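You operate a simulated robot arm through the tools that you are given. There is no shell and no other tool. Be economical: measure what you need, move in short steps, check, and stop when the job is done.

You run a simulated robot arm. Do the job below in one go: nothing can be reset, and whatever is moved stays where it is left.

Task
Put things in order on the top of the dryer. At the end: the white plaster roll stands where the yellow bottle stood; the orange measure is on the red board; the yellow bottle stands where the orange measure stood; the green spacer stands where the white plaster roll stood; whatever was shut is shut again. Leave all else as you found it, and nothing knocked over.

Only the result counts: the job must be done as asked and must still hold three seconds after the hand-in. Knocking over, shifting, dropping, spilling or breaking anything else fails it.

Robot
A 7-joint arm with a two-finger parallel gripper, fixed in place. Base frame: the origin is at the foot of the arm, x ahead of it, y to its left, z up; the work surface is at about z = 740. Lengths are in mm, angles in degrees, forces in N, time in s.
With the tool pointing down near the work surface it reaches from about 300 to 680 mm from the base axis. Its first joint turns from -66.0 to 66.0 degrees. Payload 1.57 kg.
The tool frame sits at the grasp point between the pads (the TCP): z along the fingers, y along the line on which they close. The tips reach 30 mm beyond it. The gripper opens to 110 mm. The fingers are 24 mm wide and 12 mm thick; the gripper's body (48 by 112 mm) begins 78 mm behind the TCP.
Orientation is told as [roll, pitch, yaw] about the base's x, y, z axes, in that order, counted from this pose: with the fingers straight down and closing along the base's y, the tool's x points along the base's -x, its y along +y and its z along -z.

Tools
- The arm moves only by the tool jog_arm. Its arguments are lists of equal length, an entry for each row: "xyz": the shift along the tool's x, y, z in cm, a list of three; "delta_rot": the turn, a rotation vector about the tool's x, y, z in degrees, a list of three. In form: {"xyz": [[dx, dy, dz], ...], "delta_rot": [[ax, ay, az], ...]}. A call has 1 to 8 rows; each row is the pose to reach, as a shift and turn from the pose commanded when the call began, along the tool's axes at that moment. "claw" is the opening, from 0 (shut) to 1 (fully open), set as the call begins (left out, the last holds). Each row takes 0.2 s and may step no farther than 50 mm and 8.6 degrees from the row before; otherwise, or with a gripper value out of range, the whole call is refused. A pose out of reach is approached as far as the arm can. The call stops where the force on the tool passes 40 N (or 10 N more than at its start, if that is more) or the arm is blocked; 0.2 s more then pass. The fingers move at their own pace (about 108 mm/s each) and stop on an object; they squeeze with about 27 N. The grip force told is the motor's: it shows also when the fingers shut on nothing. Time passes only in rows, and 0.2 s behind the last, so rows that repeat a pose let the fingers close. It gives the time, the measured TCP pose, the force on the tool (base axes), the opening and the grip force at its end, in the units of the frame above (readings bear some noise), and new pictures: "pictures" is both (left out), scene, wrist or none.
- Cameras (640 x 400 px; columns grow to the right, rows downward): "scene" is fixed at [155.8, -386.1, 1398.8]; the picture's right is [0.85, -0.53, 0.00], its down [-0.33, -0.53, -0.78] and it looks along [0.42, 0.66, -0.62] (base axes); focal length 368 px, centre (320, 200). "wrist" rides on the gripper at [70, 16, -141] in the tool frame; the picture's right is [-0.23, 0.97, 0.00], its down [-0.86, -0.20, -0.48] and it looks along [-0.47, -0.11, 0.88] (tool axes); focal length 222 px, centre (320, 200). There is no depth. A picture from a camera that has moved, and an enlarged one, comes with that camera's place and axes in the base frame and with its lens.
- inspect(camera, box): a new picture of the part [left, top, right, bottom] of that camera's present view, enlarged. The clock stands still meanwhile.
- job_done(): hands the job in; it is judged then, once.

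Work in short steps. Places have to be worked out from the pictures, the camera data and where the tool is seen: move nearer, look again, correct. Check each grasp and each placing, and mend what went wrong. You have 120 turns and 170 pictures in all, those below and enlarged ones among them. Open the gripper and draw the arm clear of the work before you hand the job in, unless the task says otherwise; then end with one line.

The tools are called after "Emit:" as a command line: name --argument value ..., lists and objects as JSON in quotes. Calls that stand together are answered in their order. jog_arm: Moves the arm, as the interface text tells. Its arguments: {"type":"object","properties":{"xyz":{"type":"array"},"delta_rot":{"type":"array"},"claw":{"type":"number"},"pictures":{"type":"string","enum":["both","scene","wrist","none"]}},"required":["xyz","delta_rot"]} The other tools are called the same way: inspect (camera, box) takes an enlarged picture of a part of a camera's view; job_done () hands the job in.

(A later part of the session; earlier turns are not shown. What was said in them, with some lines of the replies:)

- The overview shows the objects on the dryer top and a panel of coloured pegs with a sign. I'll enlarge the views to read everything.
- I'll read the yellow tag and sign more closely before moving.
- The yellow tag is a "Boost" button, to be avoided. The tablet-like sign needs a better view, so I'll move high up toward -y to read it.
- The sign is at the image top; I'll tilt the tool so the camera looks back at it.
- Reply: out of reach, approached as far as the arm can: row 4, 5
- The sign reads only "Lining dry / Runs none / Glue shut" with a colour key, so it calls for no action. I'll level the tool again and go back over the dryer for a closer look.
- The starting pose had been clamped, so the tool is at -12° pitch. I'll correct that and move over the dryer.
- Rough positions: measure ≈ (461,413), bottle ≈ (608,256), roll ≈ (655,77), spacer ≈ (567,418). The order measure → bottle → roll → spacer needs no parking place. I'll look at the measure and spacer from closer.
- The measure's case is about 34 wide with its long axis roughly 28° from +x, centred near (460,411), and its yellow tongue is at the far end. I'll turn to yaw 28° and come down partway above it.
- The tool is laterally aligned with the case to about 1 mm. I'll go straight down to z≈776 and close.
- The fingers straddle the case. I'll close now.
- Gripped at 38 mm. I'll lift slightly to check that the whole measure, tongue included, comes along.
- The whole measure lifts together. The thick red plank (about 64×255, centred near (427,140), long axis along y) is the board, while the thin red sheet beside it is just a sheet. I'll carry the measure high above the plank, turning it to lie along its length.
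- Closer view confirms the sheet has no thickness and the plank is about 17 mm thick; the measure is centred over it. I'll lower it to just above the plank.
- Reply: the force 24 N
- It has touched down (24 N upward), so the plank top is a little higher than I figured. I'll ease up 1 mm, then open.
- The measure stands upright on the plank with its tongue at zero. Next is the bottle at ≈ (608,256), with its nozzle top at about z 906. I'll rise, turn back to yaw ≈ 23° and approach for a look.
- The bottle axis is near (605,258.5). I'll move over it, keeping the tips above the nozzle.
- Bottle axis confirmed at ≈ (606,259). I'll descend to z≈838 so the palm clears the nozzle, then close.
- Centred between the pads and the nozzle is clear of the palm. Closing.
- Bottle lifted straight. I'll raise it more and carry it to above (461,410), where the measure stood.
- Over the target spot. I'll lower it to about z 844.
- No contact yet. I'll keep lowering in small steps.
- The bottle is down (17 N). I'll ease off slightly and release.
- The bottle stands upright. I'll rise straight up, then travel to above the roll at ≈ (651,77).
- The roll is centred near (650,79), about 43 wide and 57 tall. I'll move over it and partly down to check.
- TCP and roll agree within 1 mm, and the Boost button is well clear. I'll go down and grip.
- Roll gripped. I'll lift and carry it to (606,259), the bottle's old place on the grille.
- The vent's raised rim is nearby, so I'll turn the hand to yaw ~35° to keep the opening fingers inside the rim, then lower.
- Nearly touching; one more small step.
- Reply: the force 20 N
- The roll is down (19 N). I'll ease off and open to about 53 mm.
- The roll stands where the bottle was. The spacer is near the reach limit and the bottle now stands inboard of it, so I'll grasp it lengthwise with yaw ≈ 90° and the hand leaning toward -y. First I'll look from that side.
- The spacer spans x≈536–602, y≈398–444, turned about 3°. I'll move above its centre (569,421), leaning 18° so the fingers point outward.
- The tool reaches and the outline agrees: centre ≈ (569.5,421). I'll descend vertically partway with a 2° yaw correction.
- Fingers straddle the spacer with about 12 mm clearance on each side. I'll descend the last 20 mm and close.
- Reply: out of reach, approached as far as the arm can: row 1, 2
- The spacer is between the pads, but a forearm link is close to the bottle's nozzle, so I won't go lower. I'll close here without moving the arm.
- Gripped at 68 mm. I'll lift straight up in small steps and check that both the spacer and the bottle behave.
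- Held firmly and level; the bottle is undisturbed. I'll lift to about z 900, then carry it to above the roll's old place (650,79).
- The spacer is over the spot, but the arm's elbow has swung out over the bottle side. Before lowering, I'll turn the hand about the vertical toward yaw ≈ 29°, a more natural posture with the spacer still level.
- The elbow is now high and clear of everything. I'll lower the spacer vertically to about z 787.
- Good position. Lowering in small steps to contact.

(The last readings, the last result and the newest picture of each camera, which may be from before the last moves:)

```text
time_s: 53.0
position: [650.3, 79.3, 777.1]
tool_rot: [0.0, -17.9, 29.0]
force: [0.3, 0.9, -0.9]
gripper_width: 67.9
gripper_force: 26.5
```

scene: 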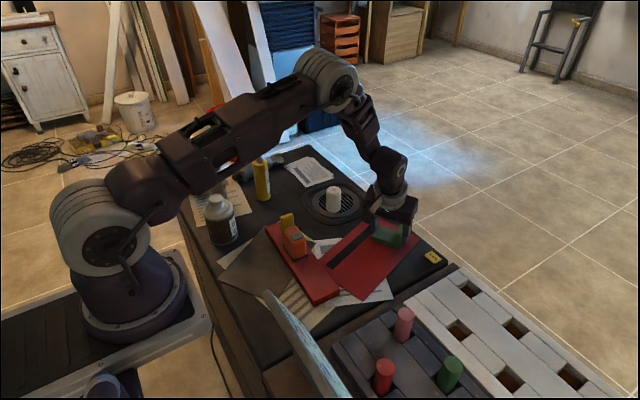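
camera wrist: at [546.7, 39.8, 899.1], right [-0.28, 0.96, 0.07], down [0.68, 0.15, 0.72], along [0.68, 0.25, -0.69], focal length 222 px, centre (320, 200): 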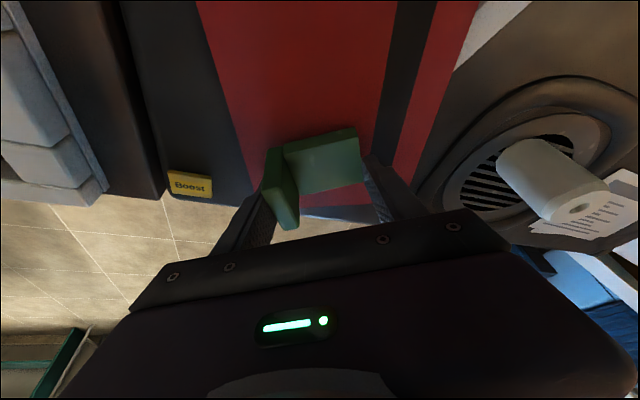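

Emit:
jog_arm --xyz '[[0.03, 0, 0.1], [0.03, 0, 0.1]]' --delta_rot '[[0, 0, 0], [0, 0, 0]]' --pictures "none"

Emit:
inspect --camera "scene" --box '[360, 200, 430, 260]'

```text
time_s: 53.6
position: [651.1, 79.0, 777.4]
tool_rot: [0.0, -18.1, 29.0]
force: [-3.4, -1.8, 12.5]
gripper_width: 67.9
gripper_force: 26.8
```

```text
6.67 times, centred on (395, 230) of scene
camera zoom: at [155.5, -386.2, 1398.8], right [0.85, -0.53, 0.0], down [-0.33, -0.53, -0.78], along [0.42, 0.66, -0.62], focal length 2451 px, centre (-180, 0)
```

zoom: 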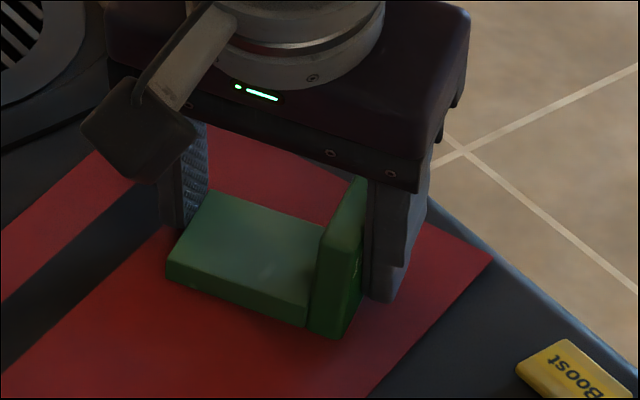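

Contact (12.5 N) and it sits flat. I'll release, then lift straight up.

Emit:
jog_arm --xyz '[[0, 0, 0], [0, 0, 0], [0, 0, 0]]' --delta_rot '[[0, 0, 0], [0, 0, 0], [0, 0, 0]]' --claw 0.82 --pictures "none"

Emit:
jog_arm --xyz '[[-1.3, 0, -4], [-2.6, 0, -8], [-3.9, 0, -12], [-5.1, 0, -15.7]]' --delta_rot '[[0, 0, 0], [0, 0, 0], [0, 0, 0], [0, 0, 0]]'

Emit:
inspect --camera "scene" --box '[340, 180, 450, 270]'

```text
time_s: 54.4
position: [652.4, 79.7, 775.8]
tool_rot: [0.0, -17.8, 29.0]
force: [-0.3, 0.0, 0.0]
gripper_width: 90.1
gripper_force: 0.1
```

```text
time_s: 55.4
position: [651.5, 79.4, 943.5]
tool_rot: [0.1, -17.9, 29.0]
force: [0.3, -0.1, 1.2]
gripper_width: 90.0
gripper_force: 0.1
camera wrist: at [546.5, 39.4, 1056.3], right [-0.28, 0.96, 0.07], down [0.68, 0.15, 0.72], along [0.68, 0.25, -0.69], focal length 222 px, centre (320, 200)
```

scene: 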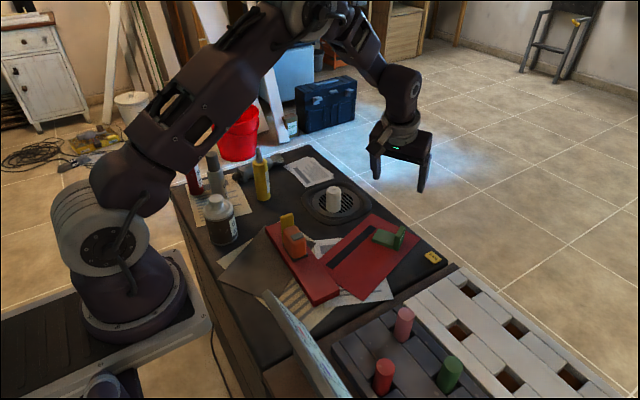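
wrist: 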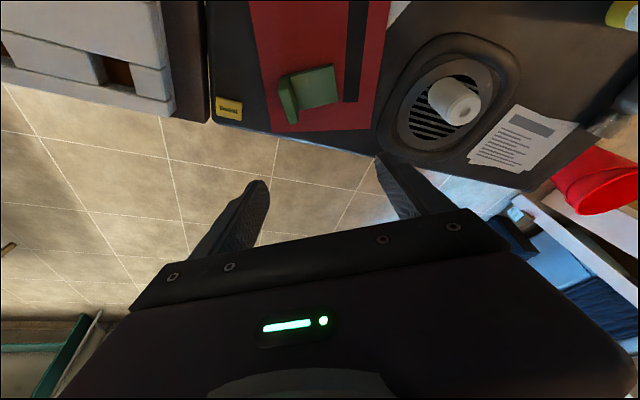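

```text
4.44 times, centred on (395, 225) of scene
camera zoom: at [155.8, -386.1, 1398.8], right [0.85, -0.53, 0.0], down [-0.33, -0.53, -0.78], along [0.42, 0.66, -0.62], focal length 1634 px, centre (-13, 89)
```

zoom: 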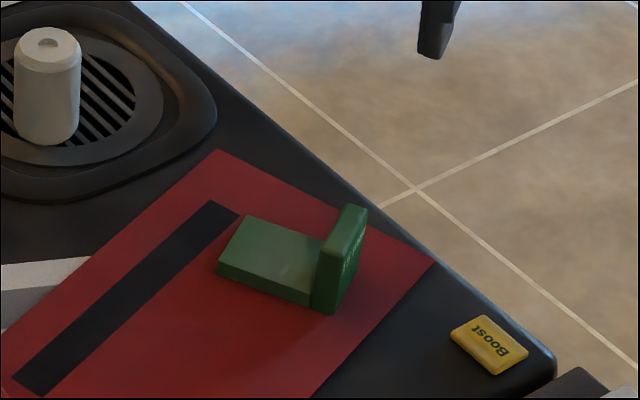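

The spacer stands flat at the roll's old place. I'll draw the arm further up and clear, and check the whole top.

Emit:
jog_arm --xyz '[[-0.6, 0, -4.5], [-1.2, 0, -9], [-1.2, 0, -12]]' --delta_rot '[[0, 6, 0], [0, 12, 0], [0, 18, 0]]' --pictures "none"

Emit:
inspect --camera "scene" --box '[160, 120, 460, 310]'

```text
time_s: 56.2
position: [629.7, 66.3, 1060.3]
tool_rot: [0.0, 0.1, 28.9]
force: [-0.1, 0.0, 0.0]
gripper_width: 90.3
gripper_force: 0.0
```

```text
2.11 times, centred on (310, 215) of scene
camera zoom: at [155.8, -386.2, 1398.8], right [0.85, -0.53, 0.0], down [-0.33, -0.53, -0.78], along [0.42, 0.66, -0.62], focal length 774 px, centre (341, 168)
```

zoom: 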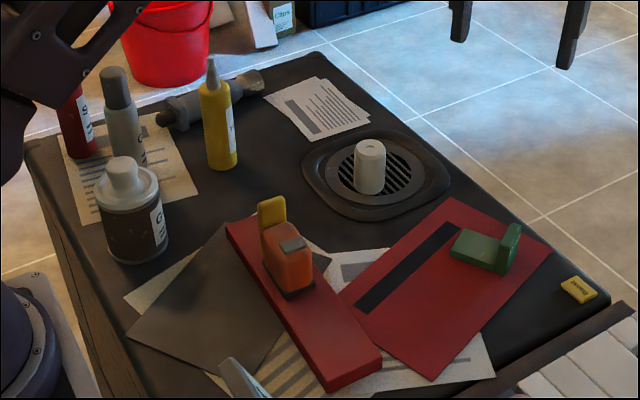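

Everything is in its asked place, and the rest (plank, jar, cans, cutter, Boost button) looks unmoved. The gripper is open and clear, so I'm handing in.

Emit:
job_done

```text
The job is handed in.
```

I handed the job in with all four moves done. The orange measure is on the red board, the yellow bottle stands where the measure stood, the white roll stands where the bottle stood, and the green spacer stands where the roll stood, turned about 64° from how it faced before. I took the thick red plank, not the flat red sheet, to be the board. Nothing had to be opened, and in the last picture nothing had been knocked over or shifted.
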